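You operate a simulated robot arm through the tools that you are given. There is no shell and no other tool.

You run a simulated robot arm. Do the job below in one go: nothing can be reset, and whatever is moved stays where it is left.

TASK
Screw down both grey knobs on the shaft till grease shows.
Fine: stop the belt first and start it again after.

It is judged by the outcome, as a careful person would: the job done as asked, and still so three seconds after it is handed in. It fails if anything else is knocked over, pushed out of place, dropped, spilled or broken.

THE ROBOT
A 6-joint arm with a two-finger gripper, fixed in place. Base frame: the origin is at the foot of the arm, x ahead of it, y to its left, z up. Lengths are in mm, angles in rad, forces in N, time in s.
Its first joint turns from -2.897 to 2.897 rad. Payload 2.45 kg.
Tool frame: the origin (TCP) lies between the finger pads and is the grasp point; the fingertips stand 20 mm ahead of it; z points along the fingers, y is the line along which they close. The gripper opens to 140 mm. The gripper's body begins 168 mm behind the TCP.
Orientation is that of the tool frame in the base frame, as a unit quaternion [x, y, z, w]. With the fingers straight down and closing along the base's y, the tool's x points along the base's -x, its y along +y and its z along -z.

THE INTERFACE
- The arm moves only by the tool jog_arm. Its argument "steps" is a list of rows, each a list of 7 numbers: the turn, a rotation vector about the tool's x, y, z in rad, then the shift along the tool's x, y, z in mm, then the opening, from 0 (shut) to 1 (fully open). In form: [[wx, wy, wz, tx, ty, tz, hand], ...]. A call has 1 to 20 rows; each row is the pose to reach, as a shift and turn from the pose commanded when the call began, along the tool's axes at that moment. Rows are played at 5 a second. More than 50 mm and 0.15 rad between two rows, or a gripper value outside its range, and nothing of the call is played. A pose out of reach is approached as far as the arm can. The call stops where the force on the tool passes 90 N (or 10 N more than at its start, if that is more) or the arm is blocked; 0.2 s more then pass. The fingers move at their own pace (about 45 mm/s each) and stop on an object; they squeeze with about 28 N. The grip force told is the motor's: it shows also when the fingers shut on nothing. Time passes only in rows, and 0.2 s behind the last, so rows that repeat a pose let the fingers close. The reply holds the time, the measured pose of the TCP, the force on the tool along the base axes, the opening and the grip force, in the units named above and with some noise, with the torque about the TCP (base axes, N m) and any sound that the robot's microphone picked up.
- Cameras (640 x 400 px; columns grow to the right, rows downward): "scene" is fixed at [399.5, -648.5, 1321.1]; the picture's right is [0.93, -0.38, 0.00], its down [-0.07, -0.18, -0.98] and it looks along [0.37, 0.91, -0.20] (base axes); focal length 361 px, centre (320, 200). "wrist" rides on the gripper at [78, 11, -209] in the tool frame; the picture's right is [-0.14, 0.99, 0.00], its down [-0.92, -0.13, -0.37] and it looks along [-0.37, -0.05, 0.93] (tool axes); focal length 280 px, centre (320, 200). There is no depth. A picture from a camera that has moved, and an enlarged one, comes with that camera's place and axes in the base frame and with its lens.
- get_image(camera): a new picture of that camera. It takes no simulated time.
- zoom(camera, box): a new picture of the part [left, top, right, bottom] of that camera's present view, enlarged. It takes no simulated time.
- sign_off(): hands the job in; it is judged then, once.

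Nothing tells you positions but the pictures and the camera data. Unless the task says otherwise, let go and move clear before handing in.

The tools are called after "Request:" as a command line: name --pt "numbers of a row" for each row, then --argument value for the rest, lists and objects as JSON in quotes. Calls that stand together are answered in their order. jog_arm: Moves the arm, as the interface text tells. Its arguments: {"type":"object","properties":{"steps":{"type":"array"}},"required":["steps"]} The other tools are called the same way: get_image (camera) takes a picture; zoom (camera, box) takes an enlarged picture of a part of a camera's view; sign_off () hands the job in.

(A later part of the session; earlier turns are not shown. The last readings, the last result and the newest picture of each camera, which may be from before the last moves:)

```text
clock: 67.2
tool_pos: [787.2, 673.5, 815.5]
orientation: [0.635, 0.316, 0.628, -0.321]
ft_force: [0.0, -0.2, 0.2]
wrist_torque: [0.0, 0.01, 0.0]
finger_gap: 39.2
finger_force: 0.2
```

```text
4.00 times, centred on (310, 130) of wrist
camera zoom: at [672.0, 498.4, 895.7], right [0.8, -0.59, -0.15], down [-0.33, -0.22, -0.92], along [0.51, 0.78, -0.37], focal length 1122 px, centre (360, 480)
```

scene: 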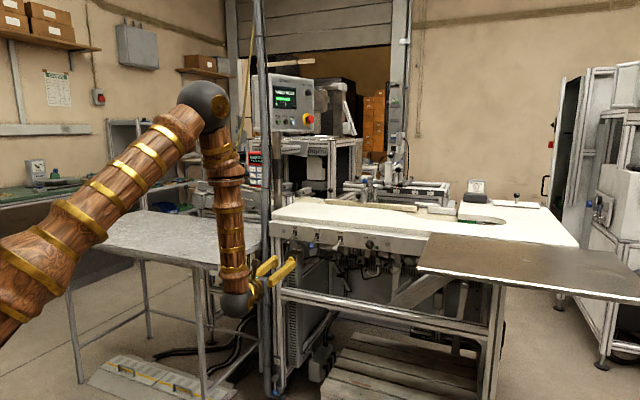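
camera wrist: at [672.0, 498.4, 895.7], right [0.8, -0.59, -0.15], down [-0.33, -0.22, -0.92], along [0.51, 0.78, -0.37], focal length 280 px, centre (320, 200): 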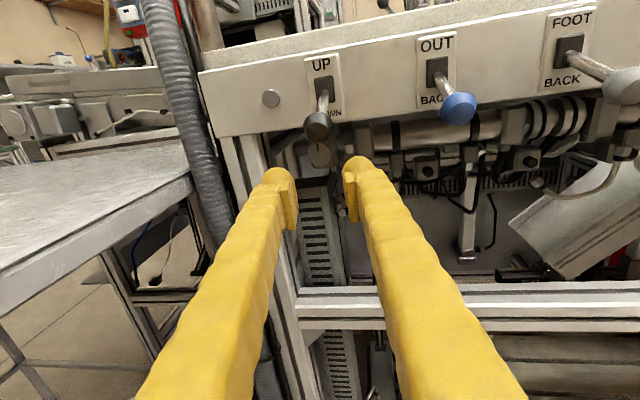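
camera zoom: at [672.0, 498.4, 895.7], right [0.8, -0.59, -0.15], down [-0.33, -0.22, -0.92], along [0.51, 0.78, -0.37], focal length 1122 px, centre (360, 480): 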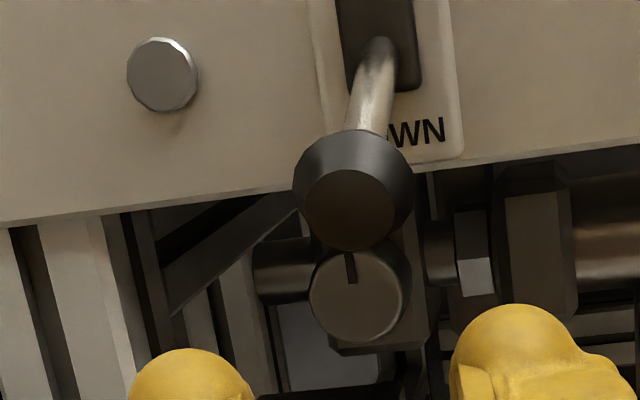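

This pose is reachable. The left post's inner face is around d=7, the lever knob is above the fingers, and the knob centre is near d=62.5-63.5, z=821. I'll roll to the start of a stroke here and re-check.

Request:
jog_arm --pt "0 0 -0.13 -1 1 0 0.26" --pt "0 0 -0.26 -2 2 0 0.26" --pt "0 0 -0.39 -2 3 0 0.26" --pt "0 0 -0.52 -2 5 0 0.26" --pt "0 0 -0.65 -2 7 0 0.26"

Request:
zoom --camera "wrist" --box '[240, 80, 400, 180]'

Request:
zoom --camera "scene" --box '[272, 225, 336, 265]'

```text
clock: 68.4
tool_pos: [793.6, 669.0, 813.7]
orientation: [0.499, 0.503, 0.698, -0.103]
ft_force: [0.0, -0.5, 0.2]
wrist_torque: [0.0, 0.0, 0.0]
finger_gap: 36.3
finger_force: 0.1
```

```text
4.00 times, centred on (320, 130) of wrist
camera zoom: at [637.5, 523.5, 884.7], right [0.71, -0.52, 0.48], down [0.14, -0.57, -0.81], along [0.69, 0.64, -0.33], focal length 1122 px, centre (320, 480)
```

zoom: 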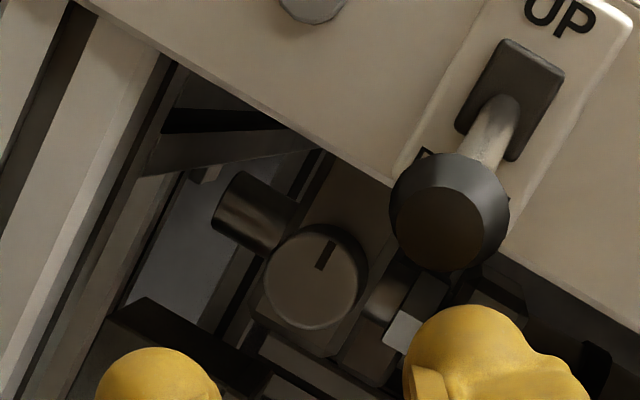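

```text
10.00 times, centred on (304, 245) of scene
camera zoom: at [399.5, -648.5, 1321.1], right [0.93, -0.38, 0.0], down [-0.07, -0.18, -0.98], along [0.37, 0.91, -0.2], focal length 3610 px, centre (480, -250)
```

zoom: 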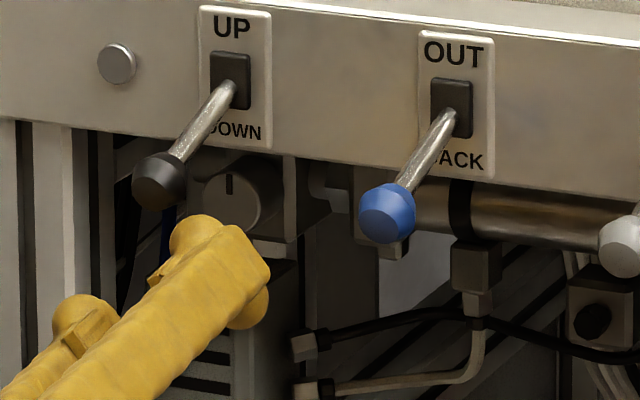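

The lever knob is well above the finger, and along the present tool axis the left knob will arrive nearly centred (about 10 mm up, 0 mm sideways). I'll advance slowly.

Request:
jog_arm --pt "0 0 0 0 0 18 0.26" --pt "0 0 0 0 0 36 0.26" --pt "0 0 0 0 0 54 0.26" --pt "0 0 0 0 0 72 0.26" --pt "0 0 0 0 0 84 0.26"

Request:
zoom --camera "wrist" --box '[240, 100, 400, 200]'

Request:
zoom --camera "scene" --box '[272, 225, 336, 265]'

```text
clock: 69.6
tool_pos: [843.7, 737.1, 813.5]
orientation: [0.5, 0.503, 0.698, -0.104]
ft_force: [-0.2, -0.5, -0.2]
wrist_torque: [-0.01, -0.01, -0.02]
finger_gap: 36.4
finger_force: 0.1
```

```text
4.00 times, centred on (320, 150) of wrist
camera zoom: at [688.0, 591.6, 884.5], right [0.71, -0.52, 0.48], down [0.14, -0.57, -0.81], along [0.69, 0.64, -0.33], focal length 1122 px, centre (320, 400)
```

zoom: 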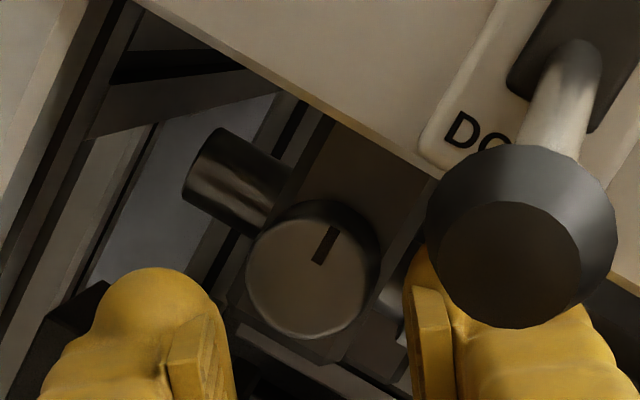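

```text
10.00 times, centred on (304, 245) of scene
camera zoom: at [399.5, -648.5, 1321.1], right [0.93, -0.38, 0.0], down [-0.07, -0.18, -0.98], along [0.37, 0.91, -0.2], focal length 3610 px, centre (480, -250)
```

zoom: 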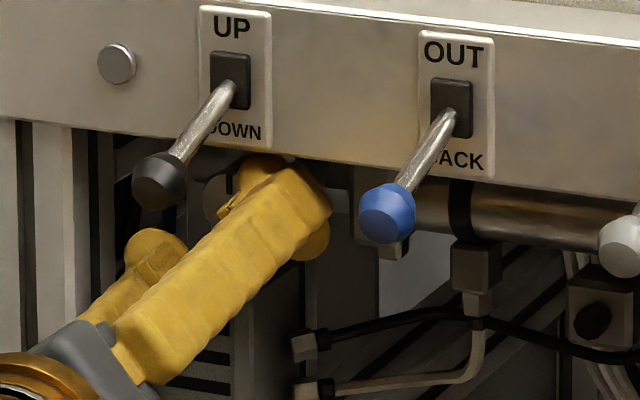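

Still centred with no contact. I'll go the last 29 mm and close on the knob.

Request:
jog_arm --pt "0 0 0 0 0 10 0.26" --pt "0 0 0 0 0 19 0.26" --pt "0 0 0 0 0 26 0.26" --pt "0 0 0 0 0 29 0.26"

Request:
zoom --camera "wrist" --box '[240, 110, 400, 210]'

Request:
zoom --camera "scene" --box '[272, 225, 336, 265]'

```text
clock: 70.6
tool_pos: [859.6, 760.6, 814.5]
orientation: [0.5, 0.503, 0.697, -0.104]
ft_force: [-1.0, 0.1, -0.1]
wrist_torque: [0.0, 0.0, 0.0]
finger_gap: 36.5
finger_force: 0.0
```

```text
4.00 times, centred on (320, 160) of wrist
camera zoom: at [704.3, 614.9, 884.9], right [0.71, -0.52, 0.48], down [0.14, -0.57, -0.81], along [0.69, 0.64, -0.33], focal length 1122 px, centre (320, 360)
```

zoom: 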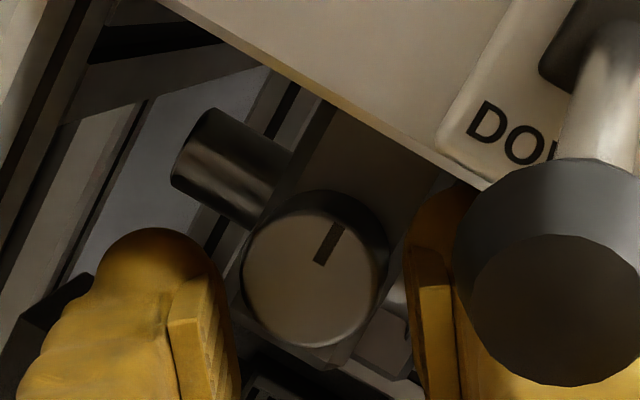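

```text
10.00 times, centred on (304, 245) of scene
camera zoom: at [399.5, -648.5, 1321.1], right [0.93, -0.38, 0.0], down [-0.07, -0.18, -0.98], along [0.37, 0.91, -0.2], focal length 3610 px, centre (480, -250)
```

zoom: 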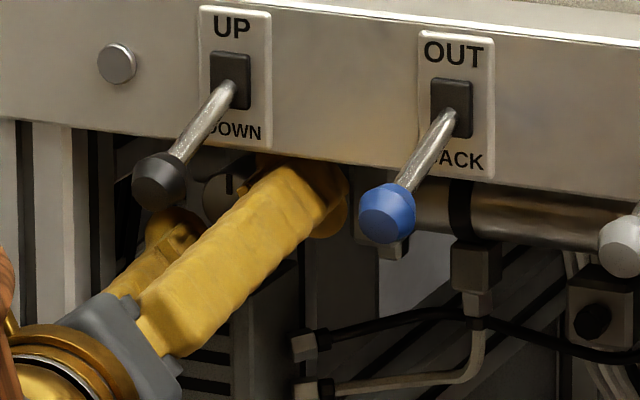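

The knob sits between the pads with no contact. Closing now.

Request:
jog_arm --pt "0 0 0 0 0 0 0.1" --pt "0 0 0 0 0 0 0" --pt "0 0 0 0 0 0 0" --pt "0 0 0 0 0 0 0"

```text
clock: 71.6
tool_pos: [859.3, 758.4, 814.1]
orientation: [0.501, 0.502, 0.698, -0.103]
ft_force: [-56.1, -62.5, 11.8]
wrist_torque: [-0.38, 0.6, 1.44]
finger_gap: 27.2
finger_force: 44.5
```

Closing produced a strong outward push (about 84 N), so the skewed pads are wedging. I'll look before doing anything else.

Request:
zoom --camera "wrist" --box '[260, 130, 380, 205]'

Request:
zoom --camera "scene" --box '[280, 230, 328, 260]'

```text
5.33 times, centred on (320, 168) of wrist
camera zoom: at [703.4, 613.7, 884.8], right [0.71, -0.52, 0.48], down [0.14, -0.57, -0.81], along [0.69, 0.64, -0.33], focal length 1495 px, centre (320, 373)
```

zoom: 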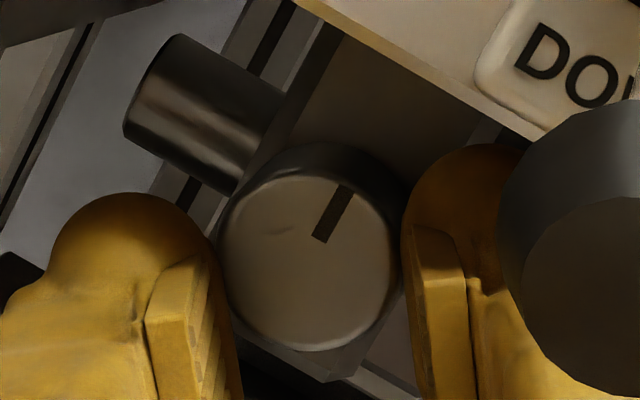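

```text
13.33 times, centred on (304, 245) of scene
camera zoom: at [399.5, -648.5, 1321.1], right [0.93, -0.38, 0.0], down [-0.07, -0.18, -0.98], along [0.37, 0.91, -0.2], focal length 4814 px, centre (533, -400)
```

zoom: 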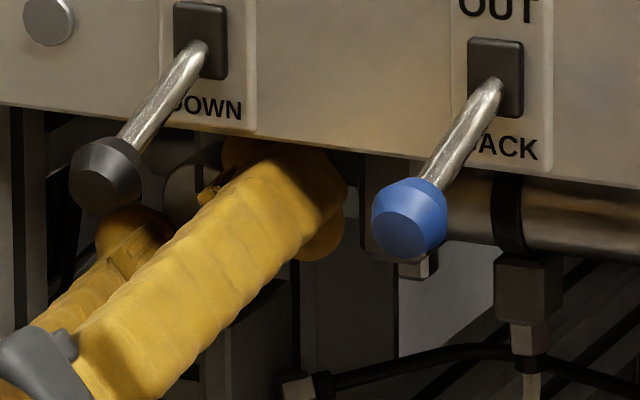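

The right finger tip, leading because of the skew, has probably caught the block behind the knob. I'll open, back off 4 mm and re-close.

Request:
jog_arm --pt "0 0 0 0 0 0 0.26" --pt "0 0 0 0 0 0 0.26" --pt "0 0 0 0 0 -2 0.26" --pt "0 0 0 0 0 -4.5 0.26" --pt "0 0 0 0 0 -4.5 0" --pt "0 0 0 0 0 -4.5 0" --pt "0 0 0 0 0 -4.5 0"

```text
clock: 71.9
tool_pos: [858.7, 757.8, 814.7]
orientation: [0.501, 0.502, 0.698, -0.104]
ft_force: [-31.4, -37.4, 15.2]
wrist_torque: [0.1, 0.21, 0.75]
finger_gap: 30.4
finger_force: 0.2
stopped in row 1: the force on the tool passed its limit at 100 N (the readings are from after the stop); the commanded pose is now the measured one
```

Request:
jog_arm --pt "0 0 0 0 0 -1.5 0.24" --pt "0 0 0 0 0 -3 0.26" --pt "0 0 0 0 0 -3 0.26"

Request:
zoom --camera "wrist" --box '[260, 130, 380, 205]'

```text
clock: 72.7
tool_pos: [858.5, 756.3, 814.0]
orientation: [0.501, 0.502, 0.697, -0.103]
ft_force: [0.1, -0.3, -0.5]
wrist_torque: [-0.02, 0.0, -0.01]
finger_gap: 36.3
finger_force: 0.1
```

```text
5.33 times, centred on (320, 168) of wrist
camera zoom: at [702.1, 611.2, 884.2], right [0.71, -0.52, 0.48], down [0.14, -0.57, -0.81], along [0.69, 0.64, -0.33], focal length 1495 px, centre (320, 373)
```

zoom: 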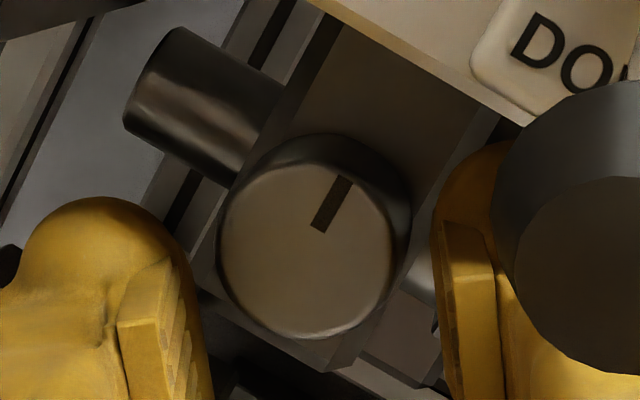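

Forces are zero again and the gap is clean. I'll close at this shallower depth.

Request:
jog_arm --pt "0 0 0 0 0 0 0.22" --pt "0 0 0 0 0 0 0.1" --pt "0 0 0 0 0 0 0" --pt "0 0 0 0 0 0 0"

Request:
zoom --camera "wrist" --box '[260, 130, 380, 205]'

```text
clock: 73.5
tool_pos: [854.3, 749.2, 814.2]
orientation: [0.503, 0.502, 0.696, -0.104]
ft_force: [-106.3, -140.4, 42.4]
wrist_torque: [2.23, -1.16, -0.21]
finger_gap: 0.4
finger_force: 19.0
stopped in row 4: the force on the tool passed its limit at 117 N (the readings are from after the stop); the commanded pose is now the measured one
```

```text
5.33 times, centred on (320, 168) of wrist
camera zoom: at [699.3, 604.0, 884.8], right [0.71, -0.52, 0.48], down [0.13, -0.57, -0.81], along [0.69, 0.64, -0.33], focal length 1495 px, centre (320, 373)
```

zoom: 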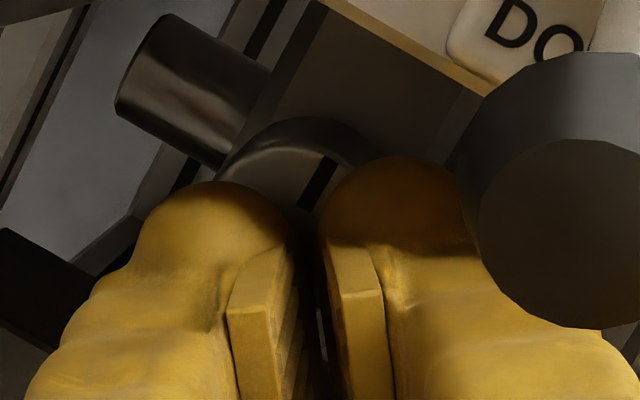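

The pads slid off the tapered grip and shut in front of the knob, and the tips are pressing on its face. I'll retreat straight back right away.

Request:
jog_arm --pt "0 0 0 0 0 -3 0" --pt "0 0 0 0 0 -8 0" --pt "0 0 0 0 0 -16 0" --pt "0 0 0 0 0 -16 0.05"

Request:
zoom --camera "wrist" --box '[260, 110, 380, 185]'

Request:
zoom --camera "scene" --box '[272, 225, 336, 265]'

```text
clock: 73.8
tool_pos: [854.0, 747.9, 814.1]
orientation: [0.502, 0.501, 0.697, -0.103]
ft_force: [-54.7, -55.3, 26.8]
wrist_torque: [1.17, -0.71, -0.09]
finger_gap: 0.0
finger_force: 29.6
stopped in row 1: the force on the tool passed its limit at 197 N (the readings are from after the stop); the commanded pose is now the measured one
```

```text
5.33 times, centred on (320, 148) of wrist
camera zoom: at [698.9, 603.0, 884.9], right [0.71, -0.52, 0.48], down [0.13, -0.57, -0.81], along [0.7, 0.64, -0.33], focal length 1495 px, centre (320, 480)
```

zoom: 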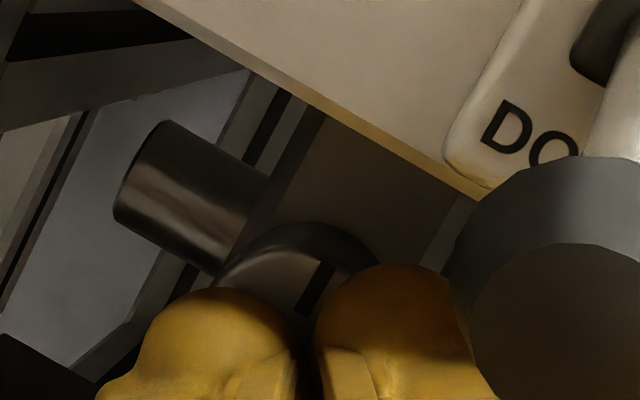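

```text
10.00 times, centred on (304, 245) of scene
camera zoom: at [399.5, -648.5, 1321.1], right [0.93, -0.38, 0.0], down [-0.07, -0.18, -0.98], along [0.37, 0.91, -0.2], focal length 3610 px, centre (480, -250)
```

zoom: 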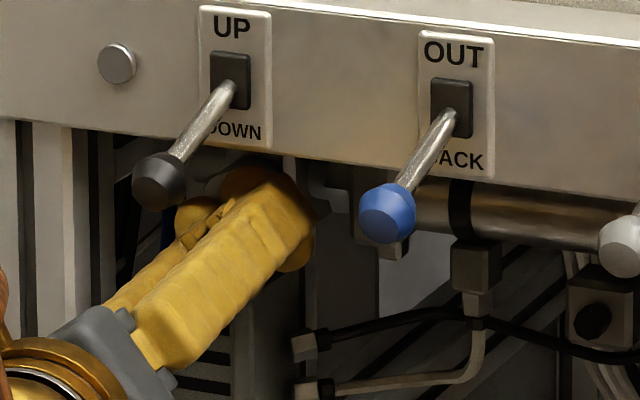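

Force is dropping as the arm yields. I'll continue the retreat.

Request:
jog_arm --pt "0 0 0 0 0 -4 0" --pt "0 0 0 0 0 -10 0" --pt "0 0 0 0 0 -18 0" --pt "0 0 0 0 0 -18 0.02"

Request:
zoom --camera "wrist" --box '[260, 110, 380, 185]'

Request:
zoom --camera "scene" --box '[272, 225, 336, 265]'

```text
clock: 74.8
tool_pos: [845.1, 734.6, 812.6]
orientation: [0.503, 0.502, 0.696, -0.103]
ft_force: [0.4, 0.2, 1.0]
wrist_torque: [-0.02, -0.02, 0.0]
finger_gap: 2.8
finger_force: 0.1
```

```text
5.33 times, centred on (320, 148) of wrist
camera zoom: at [689.7, 590.0, 883.7], right [0.71, -0.52, 0.48], down [0.13, -0.57, -0.81], along [0.69, 0.64, -0.33], focal length 1495 px, centre (320, 480)
```

zoom: 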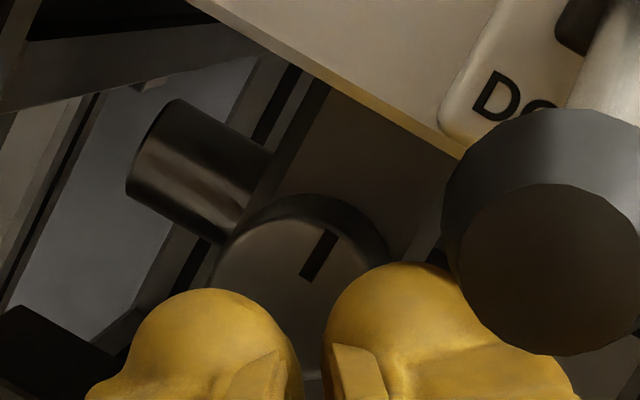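

```text
10.00 times, centred on (304, 245) of scene
camera zoom: at [399.5, -648.5, 1321.1], right [0.93, -0.38, 0.0], down [-0.07, -0.18, -0.98], along [0.37, 0.91, -0.2], focal length 3610 px, centre (480, -250)
```

zoom: 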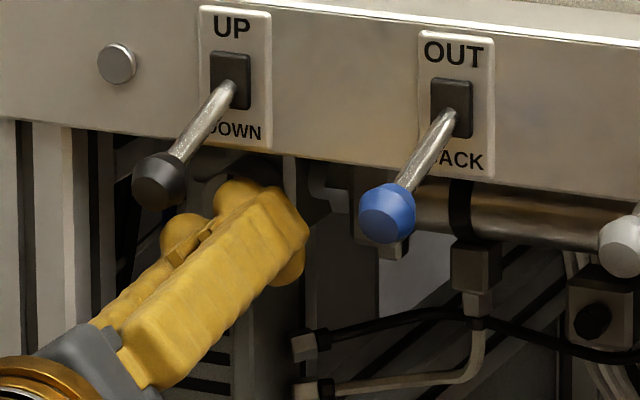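

Nothing seems harmed, and forces are back to zero. A skewed pinch won't hold here, so I'll try driving the knob by friction instead: fingers shut, pressed up lightly against the knob's underside and swept left, which turns it clockwise. First I'll roll level and drop below it.

Request:
jog_arm --pt "0 0 0.0 0 0 -6 0" --pt "0 0 0.13 -4 -6 -5 0" --pt "0 0 0.26 -8 -12 -4 0" --pt "0 0 0.39 -12 -18 -3 0" --pt "0 0 0.52 -15 -24 -3 0" --pt "0 0 0.65 -18.5 -29.6 -3 0"

Request:
get_image --camera "wrist"

Request:
zoom --camera "wrist" --box '[240, 90, 400, 190]'

Request:
zoom --camera "scene" --box '[272, 225, 336, 265]'

```text
clock: 76.2
tool_pos: [832.6, 739.1, 780.4]
orientation: [0.637, 0.314, 0.626, -0.321]
ft_force: [-0.9, 0.0, -1.1]
wrist_torque: [0.01, -0.01, 0.0]
finger_gap: 0.1
finger_force: 27.8
```

```text
taken
camera wrist: at [717.7, 565.4, 860.4], right [0.79, -0.59, -0.15], down [-0.34, -0.22, -0.92], along [0.51, 0.78, -0.37], focal length 280 px, centre (320, 200)
```

wrist: 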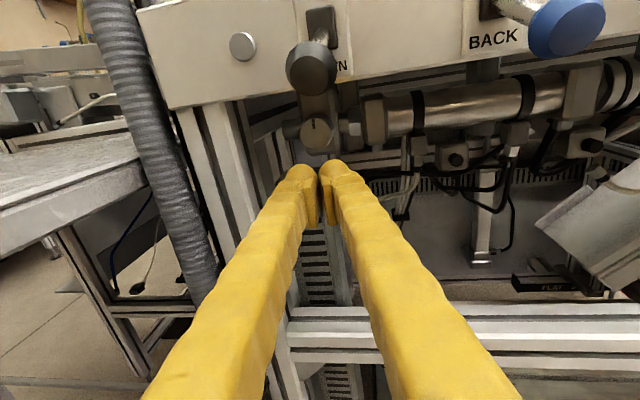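

```text
4.00 times, centred on (320, 140) of wrist
camera zoom: at [717.7, 565.4, 860.4], right [0.79, -0.59, -0.15], down [-0.34, -0.22, -0.92], along [0.51, 0.78, -0.37], focal length 1122 px, centre (320, 440)
```

zoom: 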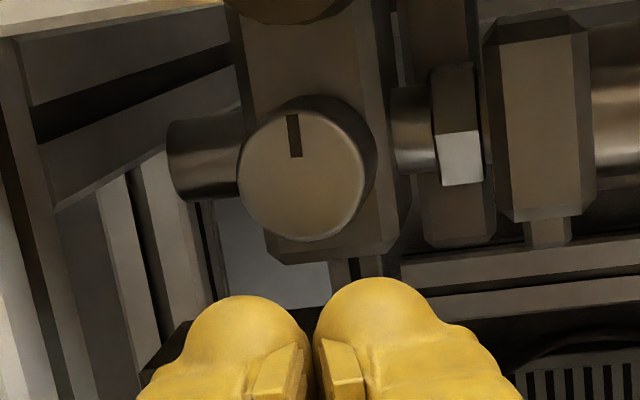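

```text
10.00 times, centred on (304, 245) of scene
camera zoom: at [399.5, -648.5, 1321.1], right [0.93, -0.38, 0.0], down [-0.07, -0.18, -0.98], along [0.37, 0.91, -0.2], focal length 3610 px, centre (480, -250)
```

zoom: 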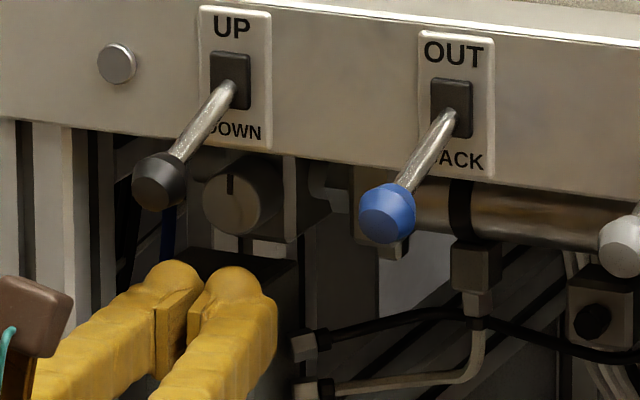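

I can see the knob's full depth now: it is about 20 mm long, so the block behind it is deeper than I assumed and I had simply gripped on the rounded fingertips. I'll try the pinch again with a deeper insertion, first rolling and raising back to the grip attitude.

Request:
jog_arm --pt "-0.003 0 -0.11 6 1.3 -8 0" --pt "-0.006 0 -0.22 12 2.6 -8 0" --pt "-0.009 0 -0.33 18 4 -8 0.1" --pt "-0.012 0 -0.44 24 5.2 -8 0.2" --pt "-0.015 0 -0.55 30 6.5 -8 0.26" --pt "-0.017 0 -0.65 34.1 7.8 -8 0.26" --pt "-0.017 0 -0.65 34.1 7.8 -8 0.26"

Request:
zoom --camera "wrist" --box '[240, 100, 400, 200]'

```text
clock: 77.8
tool_pos: [835.0, 728.5, 813.8]
orientation: [0.505, 0.497, 0.698, -0.1]
ft_force: [0.5, 0.5, -0.2]
wrist_torque: [-0.04, -0.02, -0.03]
finger_gap: 36.3
finger_force: 0.1
```

```text
4.00 times, centred on (320, 150) of wrist
camera zoom: at [678.2, 584.7, 883.7], right [0.7, -0.53, 0.48], down [0.13, -0.57, -0.81], along [0.7, 0.63, -0.33], focal length 1122 px, centre (320, 400)
```

zoom: 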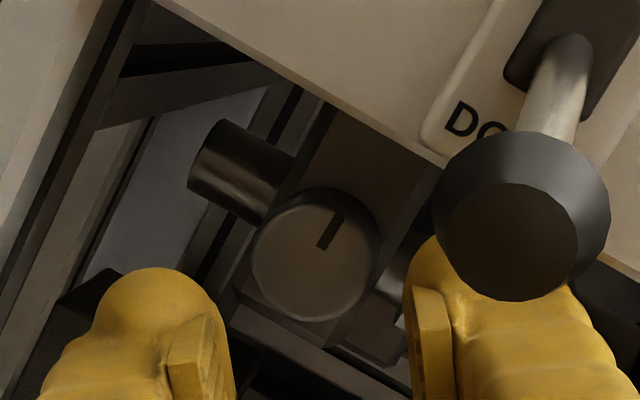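

The knob is again centred for the approach, with the skew reduced to 7.7°. I'll advance deeper this time, then close in small steps while watching the axial force.

Request:
jog_arm --pt "0 0 0 0 0 15 0.26" --pt "0 0 0 0 0 28 0.26" --pt "0 0 0 0 0 37 0.26" --pt "0 0 0 0 0 43 0.26"

Request:
zoom --camera "wrist" --box '[260, 130, 380, 205]'

```text
clock: 78.8
tool_pos: [861.6, 761.0, 814.0]
orientation: [0.503, 0.499, 0.698, -0.102]
ft_force: [0.3, 0.0, 0.2]
wrist_torque: [0.03, 0.03, -0.02]
finger_gap: 36.6
finger_force: 0.1
```

```text
5.33 times, centred on (320, 168) of wrist
camera zoom: at [705.4, 617.0, 884.9], right [0.7, -0.53, 0.48], down [0.13, -0.57, -0.81], along [0.7, 0.64, -0.33], focal length 1495 px, centre (320, 373)
```

zoom: 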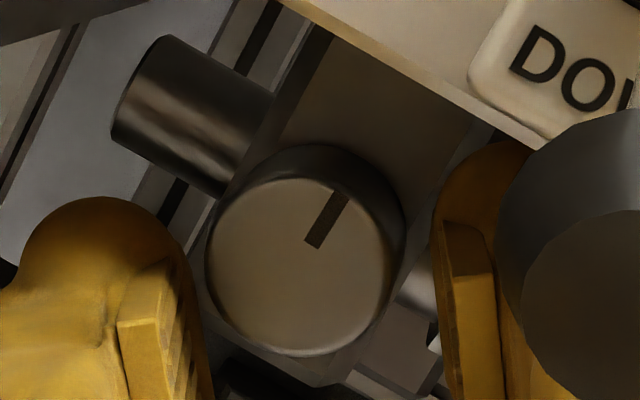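

Request:
jog_arm --pt "0 0 0 0 0 2 0.26" --pt "0 0 0 0 0 4 0.26" --pt "0 0 0 0 0 4 0.23" --pt "0 0 0 0 0 4 0.215" --pt "0 0 0 0 0 4 0.21"

```text
clock: 80.0
tool_pos: [864.2, 763.6, 814.8]
orientation: [0.503, 0.499, 0.698, -0.102]
ft_force: [-0.8, 4.3, -3.4]
wrist_torque: [-0.07, -0.05, -0.04]
finger_gap: 32.1
finger_force: 1.9
```

Contact is at a 32 mm gap with almost no load on the arm. I'll increase the squeeze in steps.

Request:
jog_arm --pt "0 0 0 0 0 0 0.2" --pt "0 0 0 0 0 0 0.18" --pt "0 0 0 0 0 0 0.15"

Request:
zoom --camera "wrist" --box '[260, 130, 380, 205]'

```text
clock: 80.8
tool_pos: [863.8, 764.6, 811.9]
orientation: [0.503, 0.499, 0.698, -0.101]
ft_force: [-8.3, 10.6, -10.7]
wrist_torque: [-0.26, -0.05, 0.05]
finger_gap: 29.2
finger_force: 22.1
```

```text
5.33 times, centred on (320, 168) of wrist
camera zoom: at [707.6, 620.3, 884.0], right [0.7, -0.52, 0.48], down [0.13, -0.57, -0.81], along [0.7, 0.64, -0.33], focal length 1495 px, centre (320, 373)
```

zoom: 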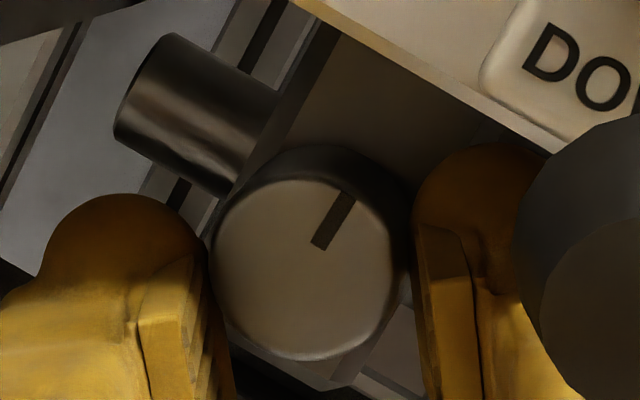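

Good: the grip holds at 29 mm with no axial push. I'll recentre by 0.4 mm and squeeze fully.

Request:
jog_arm --pt "0 0 0 0 -0.4 0 0.1" --pt "0 0 0 0 -0.4 0 0" --pt "0 0 0 0 -0.4 0 0"

```text
clock: 81.6
tool_pos: [863.5, 764.6, 813.0]
orientation: [0.504, 0.499, 0.698, -0.101]
ft_force: [-16.2, 15.9, -14.6]
wrist_torque: [-0.19, -0.21, 0.04]
finger_gap: 28.6
finger_force: 45.4
out of reach, approached as far as the arm can: row 1
```

The grip is solid with no axial push, but the arm is right at its wrist limit. I'll yaw one degree for margin and recentre before turning.

Request:
jog_arm --pt "0.007 0.0052 0 0 -0.3 0 0" --pt "0.014 0.0104 0 0 -0.5 0 0" --pt "0.014 0.0104 0 0 -0.5 0 0"

```text
clock: 82.4
tool_pos: [864.3, 765.1, 813.8]
orientation: [0.502, 0.499, 0.699, -0.103]
ft_force: [-13.5, -28.7, -3.0]
wrist_torque: [0.38, -0.31, -0.06]
finger_gap: 28.8
finger_force: 44.8
```

Request:
jog_arm --pt "0 0 0 0 0 -0.6 0" --pt "0 0 0.1 0.05 -1.02 -0.6 0" --pt "0 0 0.2 0.2 -2.03 -0.6 0" --pt "0 0 0.3 0.46 -3.01 -0.6 0"

Request:
zoom --camera "wrist" --box '[260, 130, 380, 205]'

Request:
zoom --camera "scene" --box '[280, 230, 328, 260]'

```text
clock: 83.4
tool_pos: [860.9, 767.2, 811.1]
orientation: [0.571, 0.418, 0.676, -0.206]
ft_force: [21.1, -22.3, -4.8]
wrist_torque: [0.51, -0.1, -0.44]
finger_gap: 29.0
finger_force: 45.1
```

```text
5.33 times, centred on (320, 168) of wrist
camera zoom: at [723.5, 608.8, 890.5], right [0.79, -0.59, 0.2], down [-0.08, -0.41, -0.91], along [0.61, 0.7, -0.36], focal length 1495 px, centre (320, 373)
```

zoom: 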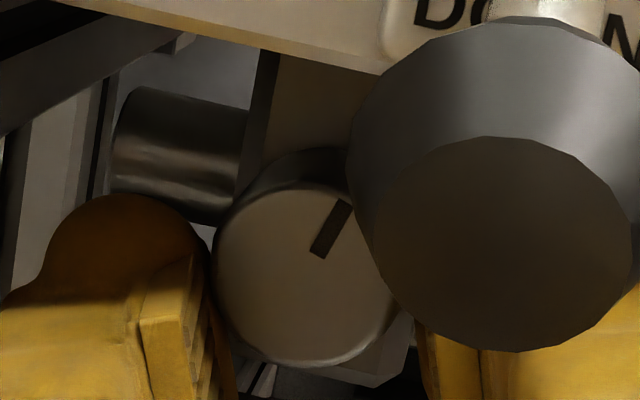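

```text
13.33 times, centred on (304, 245) of scene
camera zoom: at [399.5, -648.5, 1321.1], right [0.93, -0.38, 0.0], down [-0.07, -0.18, -0.98], along [0.37, 0.91, -0.2], focal length 4814 px, centre (533, -400)
```

zoom: 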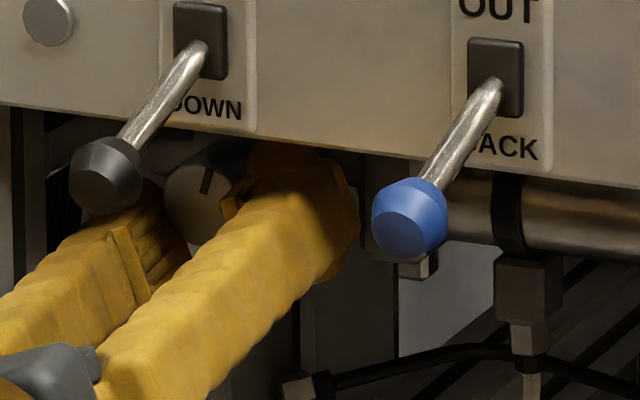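

The left knob is turning with the grip. I'll correct the turning centre to about 8.5 mm and continue the stroke.

Request:
jog_arm --pt "0 0 0 -0.3 0.65 0 0" --pt "0 0 0.12 -0.24 -0.37 0 0" --pt "0 0 0.24 -0.06 -1.37 0 0" --pt "0 0 0.36 0.25 -2.34 0 0" --pt "0 0 0.48 0.66 -3.28 0 0" --pt "0 0 0.6 1.19 -4.15 0 0"

Request:
zoom --camera "scene" --box '[280, 230, 328, 260]'

Request:
zoom --camera "wrist" --box '[230, 120, 390, 220]'

```text
clock: 84.8
tool_pos: [856.7, 770.8, 812.1]
orientation: [0.669, 0.233, 0.582, -0.399]
ft_force: [8.5, -0.3, 6.7]
wrist_torque: [0.4, -0.32, -0.44]
finger_gap: 29.1
finger_force: 44.6
```

```text
13.33 times, centred on (304, 245) of scene
camera zoom: at [399.5, -648.5, 1321.1], right [0.93, -0.38, 0.0], down [-0.07, -0.18, -0.98], along [0.37, 0.91, -0.2], focal length 4814 px, centre (533, -400)
```

zoom: 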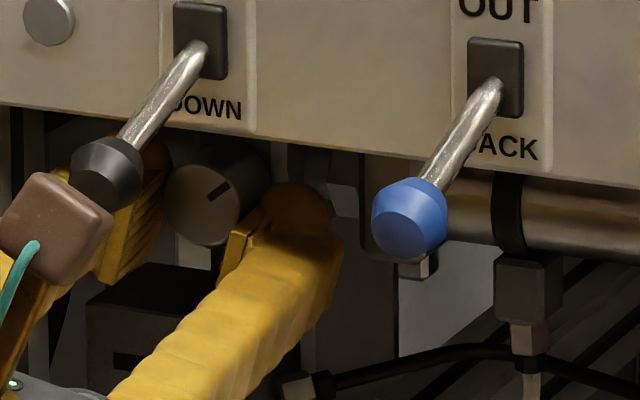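

```text
4.00 times, centred on (310, 170) of wrist
camera zoom: at [757.1, 584.3, 885.6], right [0.74, -0.55, -0.39], down [-0.51, -0.08, -0.85], along [0.43, 0.83, -0.34], focal length 1122 px, centre (360, 320)
```

zoom: 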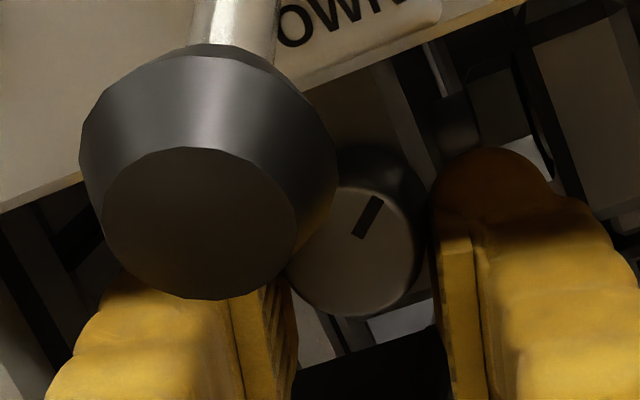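

About 55° done on the left knob with small forces, and the fingers stay clear of the lever. I'll open slightly, swing back and re-grip.

Request:
jog_arm --pt "0 0 0 0 0 0 0.245" --pt "0 0 0 0 0 0 0.245" --pt "0 0 -0.129 0.07 1.09 0 0.25" --pt "0 0 -0.257 0.28 2.16 0 0.25" --pt "0 0 -0.386 0.62 3.2 0 0.25" --pt "0 0 -0.514 1.1 4.18 0 0.25" --pt "0 0 -0.643 1.7 5.1 0 0.25" --pt "0 0 -0.771 2.4 5.92 0 0.25" --pt "0 0 -0.9 3.22 6.66 0 0.25" --pt "0 0 -0.9 3.22 6.66 0 0.2" --pt "0 0 -0.9 3.22 6.66 0 0.15" --pt "0 0 -0.9 3.22 6.66 0 0.15"

Request:
zoom --camera "scene" --box '[280, 230, 328, 260]'

```text
clock: 87.4
tool_pos: [862.8, 765.2, 813.0]
orientation: [0.501, 0.501, 0.698, -0.104]
ft_force: [11.8, -5.7, 9.4]
wrist_torque: [0.17, 0.03, -0.16]
finger_gap: 28.9
finger_force: 39.2
```

```text
13.33 times, centred on (304, 245) of scene
camera zoom: at [399.5, -648.5, 1321.1], right [0.93, -0.38, 0.0], down [-0.07, -0.18, -0.98], along [0.37, 0.91, -0.2], focal length 4814 px, centre (533, -400)
```

zoom: 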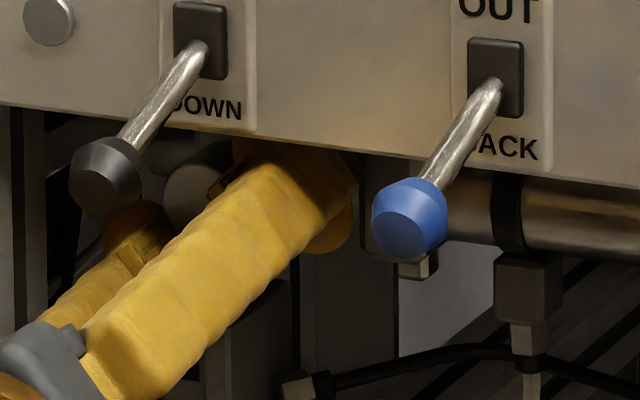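

Re-gripped with light forces. I'll run the next stroke: squeeze, turn clockwise, open, swing back and re-grip.

Request:
jog_arm --pt "0 0 0 0 0.38 0 0" --pt "0 0 0.129 0.07 -0.71 0 0" --pt "0 0 0.257 0.28 -1.78 0 0" --pt "0 0 0.386 0.62 -2.82 0 0" --pt "0 0 0.514 1.1 -3.8 0 0" --pt "0 0 0.643 1.7 -4.72 0 0" --pt "0 0 0.771 2.4 -5.54 0 0" --pt "0 0 0.9 3.22 -6.28 0 0"

Request:
zoom --camera "scene" --box '[280, 230, 328, 260]'

Request:
zoom --camera "wrist" --box '[260, 110, 420, 210]'

```text
clock: 89.2
tool_pos: [856.7, 771.0, 811.5]
orientation: [0.669, 0.233, 0.582, -0.399]
ft_force: [-0.1, 21.3, -0.4]
wrist_torque: [0.07, -0.25, -0.24]
finger_gap: 29.1
finger_force: 44.6
```

```text
13.33 times, centred on (304, 245) of scene
camera zoom: at [399.5, -648.5, 1321.1], right [0.93, -0.38, 0.0], down [-0.07, -0.18, -0.98], along [0.37, 0.91, -0.2], focal length 4814 px, centre (533, -400)
```

zoom: 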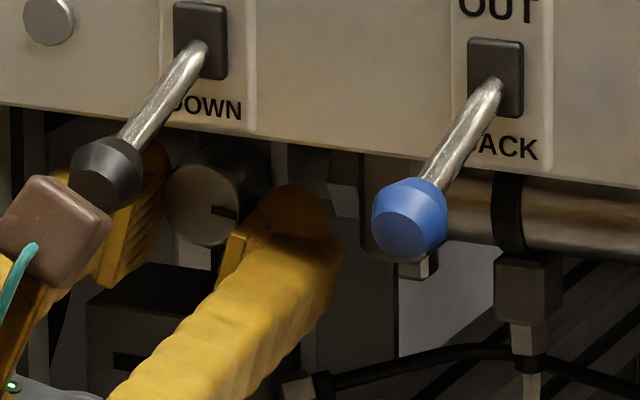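

```text
4.00 times, centred on (340, 160) of wrist
camera zoom: at [756.7, 584.1, 885.1], right [0.74, -0.55, -0.39], down [-0.51, -0.08, -0.85], along [0.43, 0.83, -0.34], focal length 1122 px, centre (240, 360)
```

zoom: 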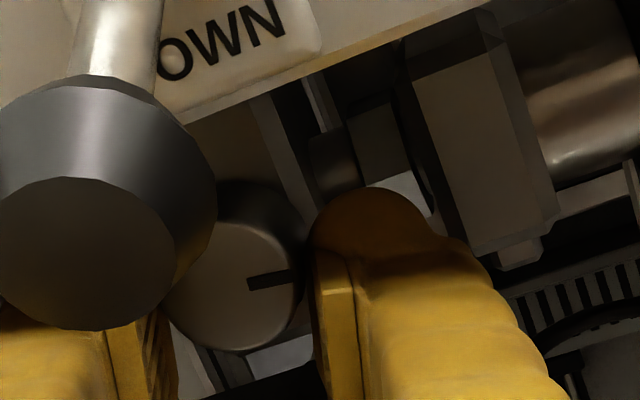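

The mark is past 3 o'clock and no grease is visible yet. Next stroke: open, swing back, re-grip and turn again.

Request:
jog_arm --pt "0 0 0 0 0 0 0.245" --pt "0 0 0 0 0 0 0.245" --pt "0 0 -0.129 0.12 1.15 0 0.25" --pt "0 0 -0.257 0.38 2.28 0 0.25" --pt "0 0 -0.386 0.79 3.36 0 0.25" --pt "0 0 -0.514 1.34 4.38 0 0.25" --pt "0 0 -0.643 2.01 5.33 0 0.25" --pt "0 0 -0.771 2.79 6.17 0 0.25" --pt "0 0 -0.9 3.41 6.7 0 0.25" --pt "0 0 -0.9 3.41 6.7 0 0.1" --pt "0 0 -0.9 3.41 6.7 0 0" --pt "0 0 -0.9 3.41 6.7 0 0" --pt "0 0 -0.771 2.55 5.92 0 0" --pt "0 0 -0.643 1.8 5.05 0 0" --pt "0 0 -0.514 1.16 4.08 0 0" --pt "0 0 -0.386 0.66 3.04 0 0" --pt "0 0 -0.257 0.3 1.94 0 0" --pt "0 0 -0.129 0.08 0.81 0 0" --pt "0 0 0 0 -0.35 0 0"

Request:
zoom --camera "scene" --box '[280, 230, 328, 260]'

Request:
zoom --camera "wrist" --box '[260, 110, 420, 210]'

```text
clock: 93.2
tool_pos: [855.8, 769.2, 813.0]
orientation: [0.669, 0.234, 0.581, -0.4]
ft_force: [-16.0, -9.5, 5.0]
wrist_torque: [0.35, -0.4, -0.31]
finger_gap: 29.2
finger_force: 44.8
```

```text
13.33 times, centred on (304, 245) of scene
camera zoom: at [399.5, -648.5, 1321.1], right [0.93, -0.38, 0.0], down [-0.07, -0.18, -0.98], along [0.37, 0.91, -0.2], focal length 4814 px, centre (533, -400)
```

zoom: 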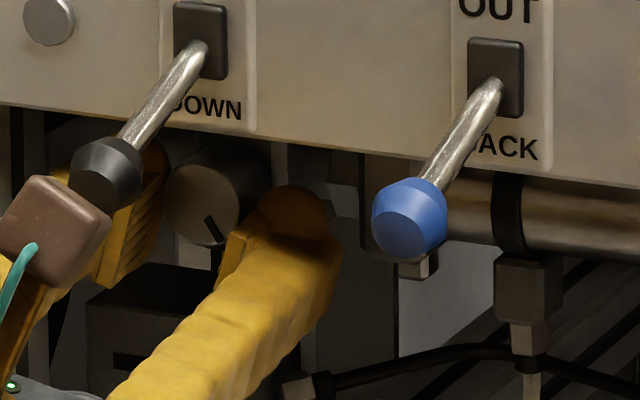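

```text
4.00 times, centred on (340, 160) of wrist
camera zoom: at [756.5, 583.9, 885.2], right [0.74, -0.55, -0.39], down [-0.51, -0.08, -0.85], along [0.43, 0.83, -0.34], focal length 1122 px, centre (240, 360)
```

zoom: 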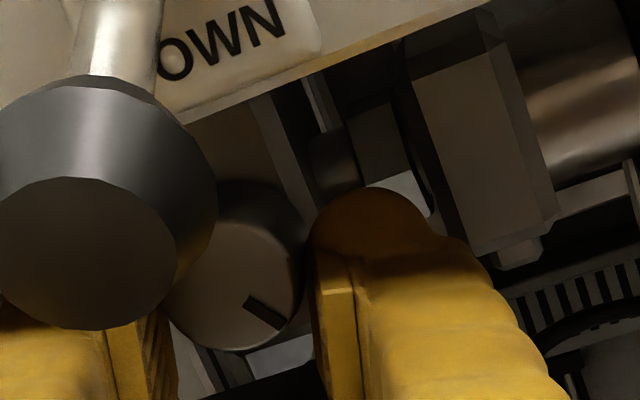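

The mark is at about 5 o'clock with no grease visible yet. I'll run another full stroke.

Request:
jog_arm --pt "0 0 0 0 0 0 0.245" --pt "0 0 0 0 -0.14 0 0.245" --pt "0 0 -0.129 0.08 1.02 0 0.25" --pt "0 0 -0.257 0.3 2.15 0 0.25" --pt "0 0 -0.386 0.66 3.25 0 0.25" --pt "0 0 -0.514 1.16 4.29 0 0.25" --pt "0 0 -0.643 1.8 5.26 0 0.25" --pt "0 0 -0.771 2.55 6.13 0 0.25" --pt "0 0 -0.9 3.41 6.91 0 0.25" --pt "0 0 -0.9 3.41 6.91 0 0.1" --pt "0 0 -0.9 3.41 6.91 0 0" --pt "0 0 -0.9 3.41 6.91 0 0" --pt "0 0 -0.771 2.55 6.13 0 0" --pt "0 0 -0.643 1.8 5.26 0 0" --pt "0 0 -0.514 1.16 4.29 0 0" --pt "0 0 -0.386 0.66 3.25 0 0" --pt "0 0 -0.257 0.3 2.15 0 0" --pt "0 0 -0.129 0.08 1.02 0 0" --pt "0 0 0 0 -0.14 0 0"

Request:
zoom --camera "scene" --box '[280, 230, 328, 260]'

Request:
zoom --camera "wrist" --box '[260, 110, 420, 210]'

```text
clock: 97.2
tool_pos: [856.2, 769.2, 812.1]
orientation: [0.67, 0.232, 0.582, -0.398]
ft_force: [-8.8, 4.2, 3.2]
wrist_torque: [0.21, -0.33, -0.2]
finger_gap: 28.9
finger_force: 45.2
```

```text
13.33 times, centred on (304, 245) of scene
camera zoom: at [399.5, -648.5, 1321.1], right [0.93, -0.38, 0.0], down [-0.07, -0.18, -0.98], along [0.37, 0.91, -0.2], focal length 4814 px, centre (533, -400)
```

zoom: 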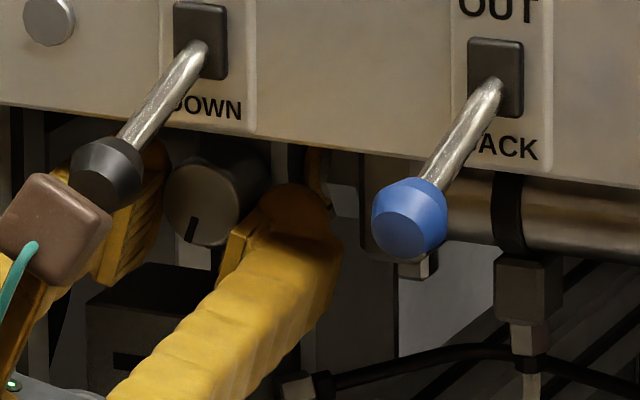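

```text
4.00 times, centred on (340, 160) of wrist
camera zoom: at [756.7, 583.7, 885.6], right [0.74, -0.55, -0.39], down [-0.51, -0.08, -0.85], along [0.43, 0.83, -0.34], focal length 1122 px, centre (240, 360)
```

zoom: 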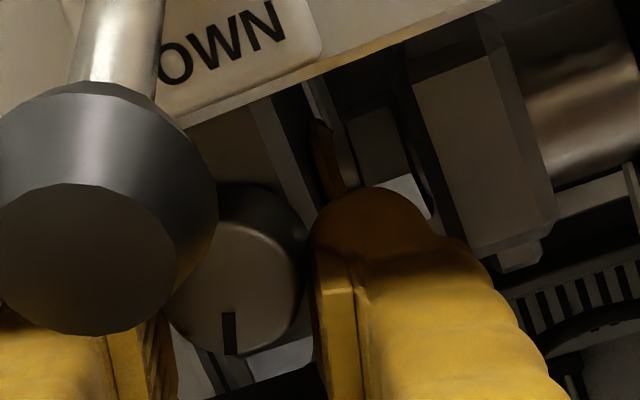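

A brown grease ring has now appeared on the left shaft beside the block. I'll zoom in to confirm.

Request:
zoom --camera "wrist" --box '[325, 125, 365, 165]'

Request:
zoom --camera "scene" --box '[294, 236, 314, 250]'

```text
10.00 times, centred on (345, 145) of wrist
camera zoom: at [756.7, 583.7, 885.6], right [0.74, -0.55, -0.39], down [-0.51, -0.08, -0.85], along [0.43, 0.83, -0.34], focal length 2804 px, centre (70, 750)
```

zoom: 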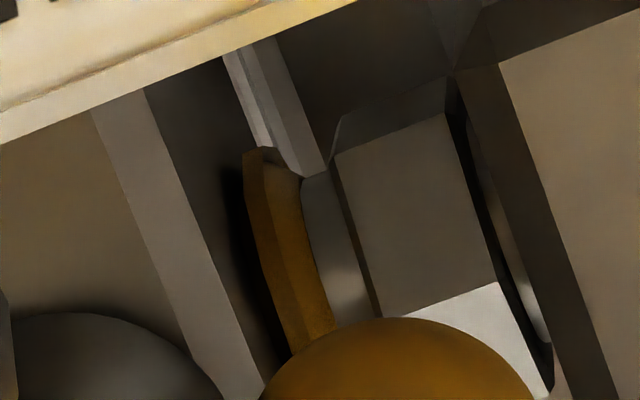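

```text
16.00 times, centred on (304, 243) of scene
camera zoom: at [399.5, -648.5, 1321.1], right [0.93, -0.38, 0.0], down [-0.07, -0.18, -0.98], along [0.37, 0.91, -0.2], focal length 5776 px, centre (576, -488)
```

zoom: 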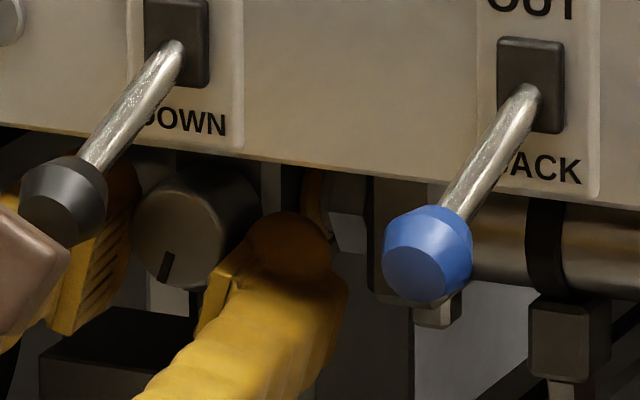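

Grease is confirmed on the left shaft too. I'll open, back out along the same line and then check both knobs.

Request:
jog_arm --pt "0 0 0 0 0 0 0.245" --pt "0 0 0 0 0 0 0.25" --pt "0 0 0 0 0 -15 0.25" --pt "0 0 0 0 0 -40 0.25" --pt "0 0 0 0 0 -70 0.25" --pt "0 0 0 0 0 -100 0.25" --pt "0 0 0 0 0 -140 0.25"

Request:
get_image --camera "wrist"

Request:
zoom --camera "scene" --box '[280, 230, 328, 260]'

```text
clock: 98.8
tool_pos: [774.6, 654.8, 814.4]
orientation: [0.669, 0.232, 0.583, -0.398]
ft_force: [0.5, -0.1, 0.5]
wrist_torque: [-0.01, -0.02, 0.02]
finger_gap: 35.1
finger_force: 0.2
```

```text
taken
camera wrist: at [674.4, 469.6, 888.4], right [0.74, -0.55, -0.39], down [-0.51, -0.08, -0.85], along [0.44, 0.83, -0.34], focal length 280 px, centre (320, 200)
```

wrist: 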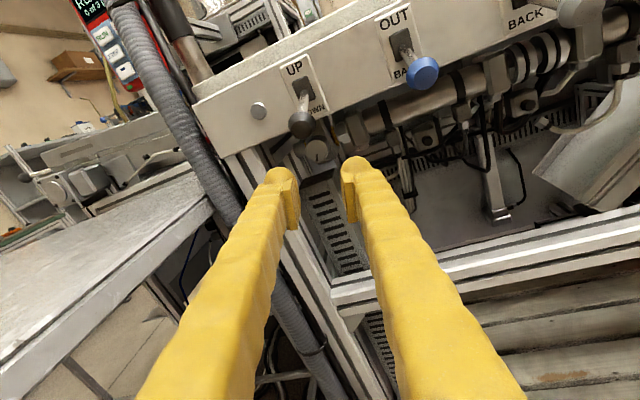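

```text
13.33 times, centred on (304, 245) of scene
camera zoom: at [399.5, -648.5, 1321.1], right [0.93, -0.38, 0.0], down [-0.07, -0.18, -0.98], along [0.37, 0.91, -0.2], focal length 4814 px, centre (533, -400)
```

zoom: 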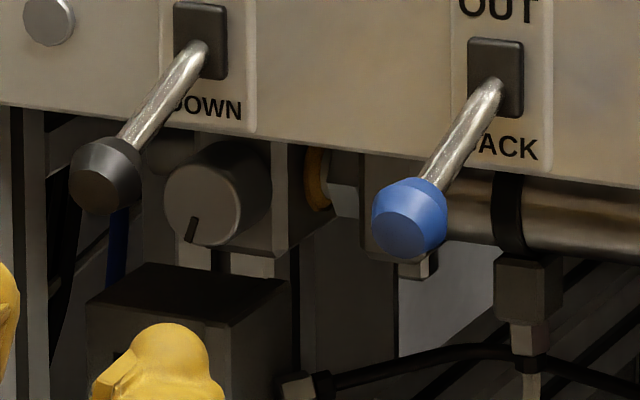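

Both knobs are done and the levers are where they were. I'll now head back to the switch, staying in front of the levers.

Request:
jog_arm --pt "-0.029 0.0045 -0.053 8 20 -30 0.3" --pt "-0.058 0.009 -0.106 20 55 -45 0.3" --pt "-0.088 0.0136 -0.159 32 90 -52 0.3" --pt "-0.117 0.018 -0.212 45 120 -56 0.3" --pt "-0.1462 0.0226 -0.2645 56.6 148.1 -59.8 0.3"

Request:
get_image --camera "wrist"

```text
clock: 100.0
tool_pos: [863.5, 515.0, 829.0]
orientation: [0.653, 0.271, 0.653, -0.27]
ft_force: [0.2, -0.2, 0.0]
wrist_torque: [-0.01, 0.03, 0.01]
finger_gap: 41.9
finger_force: 0.1
```

```text
taken
camera wrist: at [723.0, 360.4, 907.5], right [0.7, -0.7, -0.13], down [-0.35, -0.17, -0.92], along [0.62, 0.69, -0.37], focal length 280 px, centre (320, 200)
```

wrist: 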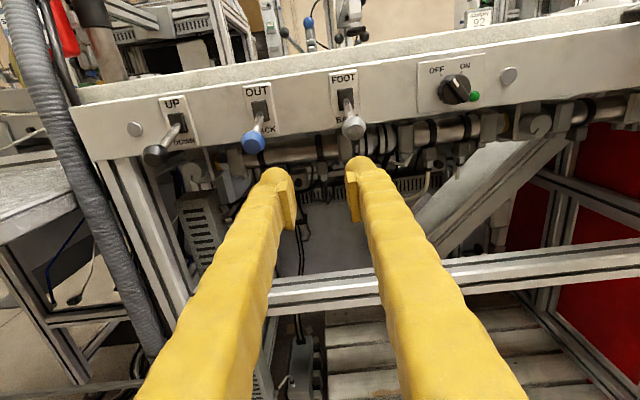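

Request:
jog_arm --pt "0 0 -0.12 12 32 0 0.3" --pt "0 0 -0.24 24 64 0 0.3" --pt "0 0 -0.36 36 96 0 0.3" --pt "0 0 -0.48 48 128 5 0.3" --pt "0 0 -0.6 58 158 20 0.3"

Request:
zoom --camera "wrist" --box '[256, 120, 384, 200]'

Request:
zoom --camera "scene" --box '[330, 215, 426, 275]'

```text
clock: 101.2
tool_pos: [987.8, 419.6, 886.6]
orientation: [0.543, 0.453, 0.704, -0.064]
ft_force: [-0.3, 0.1, 0.1]
wrist_torque: [0.02, -0.02, 0.01]
finger_gap: 42.1
finger_force: 0.1
```

```text
5.00 times, centred on (320, 160) of wrist
camera zoom: at [815.6, 295.1, 957.5], right [0.63, -0.63, 0.45], down [0.03, -0.56, -0.83], along [0.77, 0.54, -0.33], focal length 1402 px, centre (320, 400)
```

zoom: 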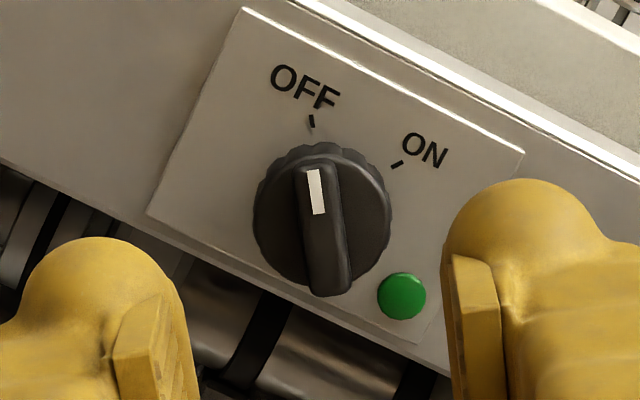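

```text
6.67 times, centred on (378, 245) of scene
camera zoom: at [399.5, -648.5, 1321.1], right [0.93, -0.38, 0.0], down [-0.07, -0.18, -0.98], along [0.37, 0.91, -0.2], focal length 2407 px, centre (-67, -100)
```

zoom: 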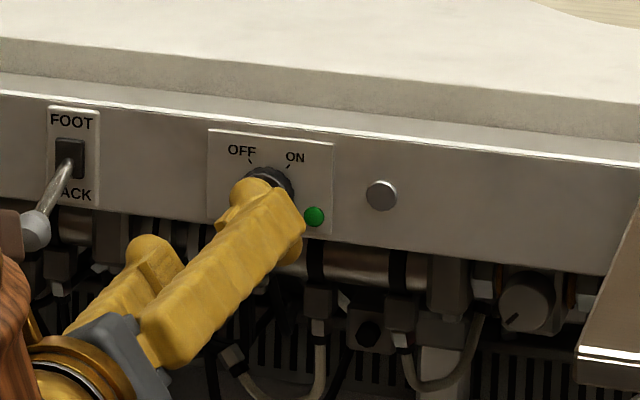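

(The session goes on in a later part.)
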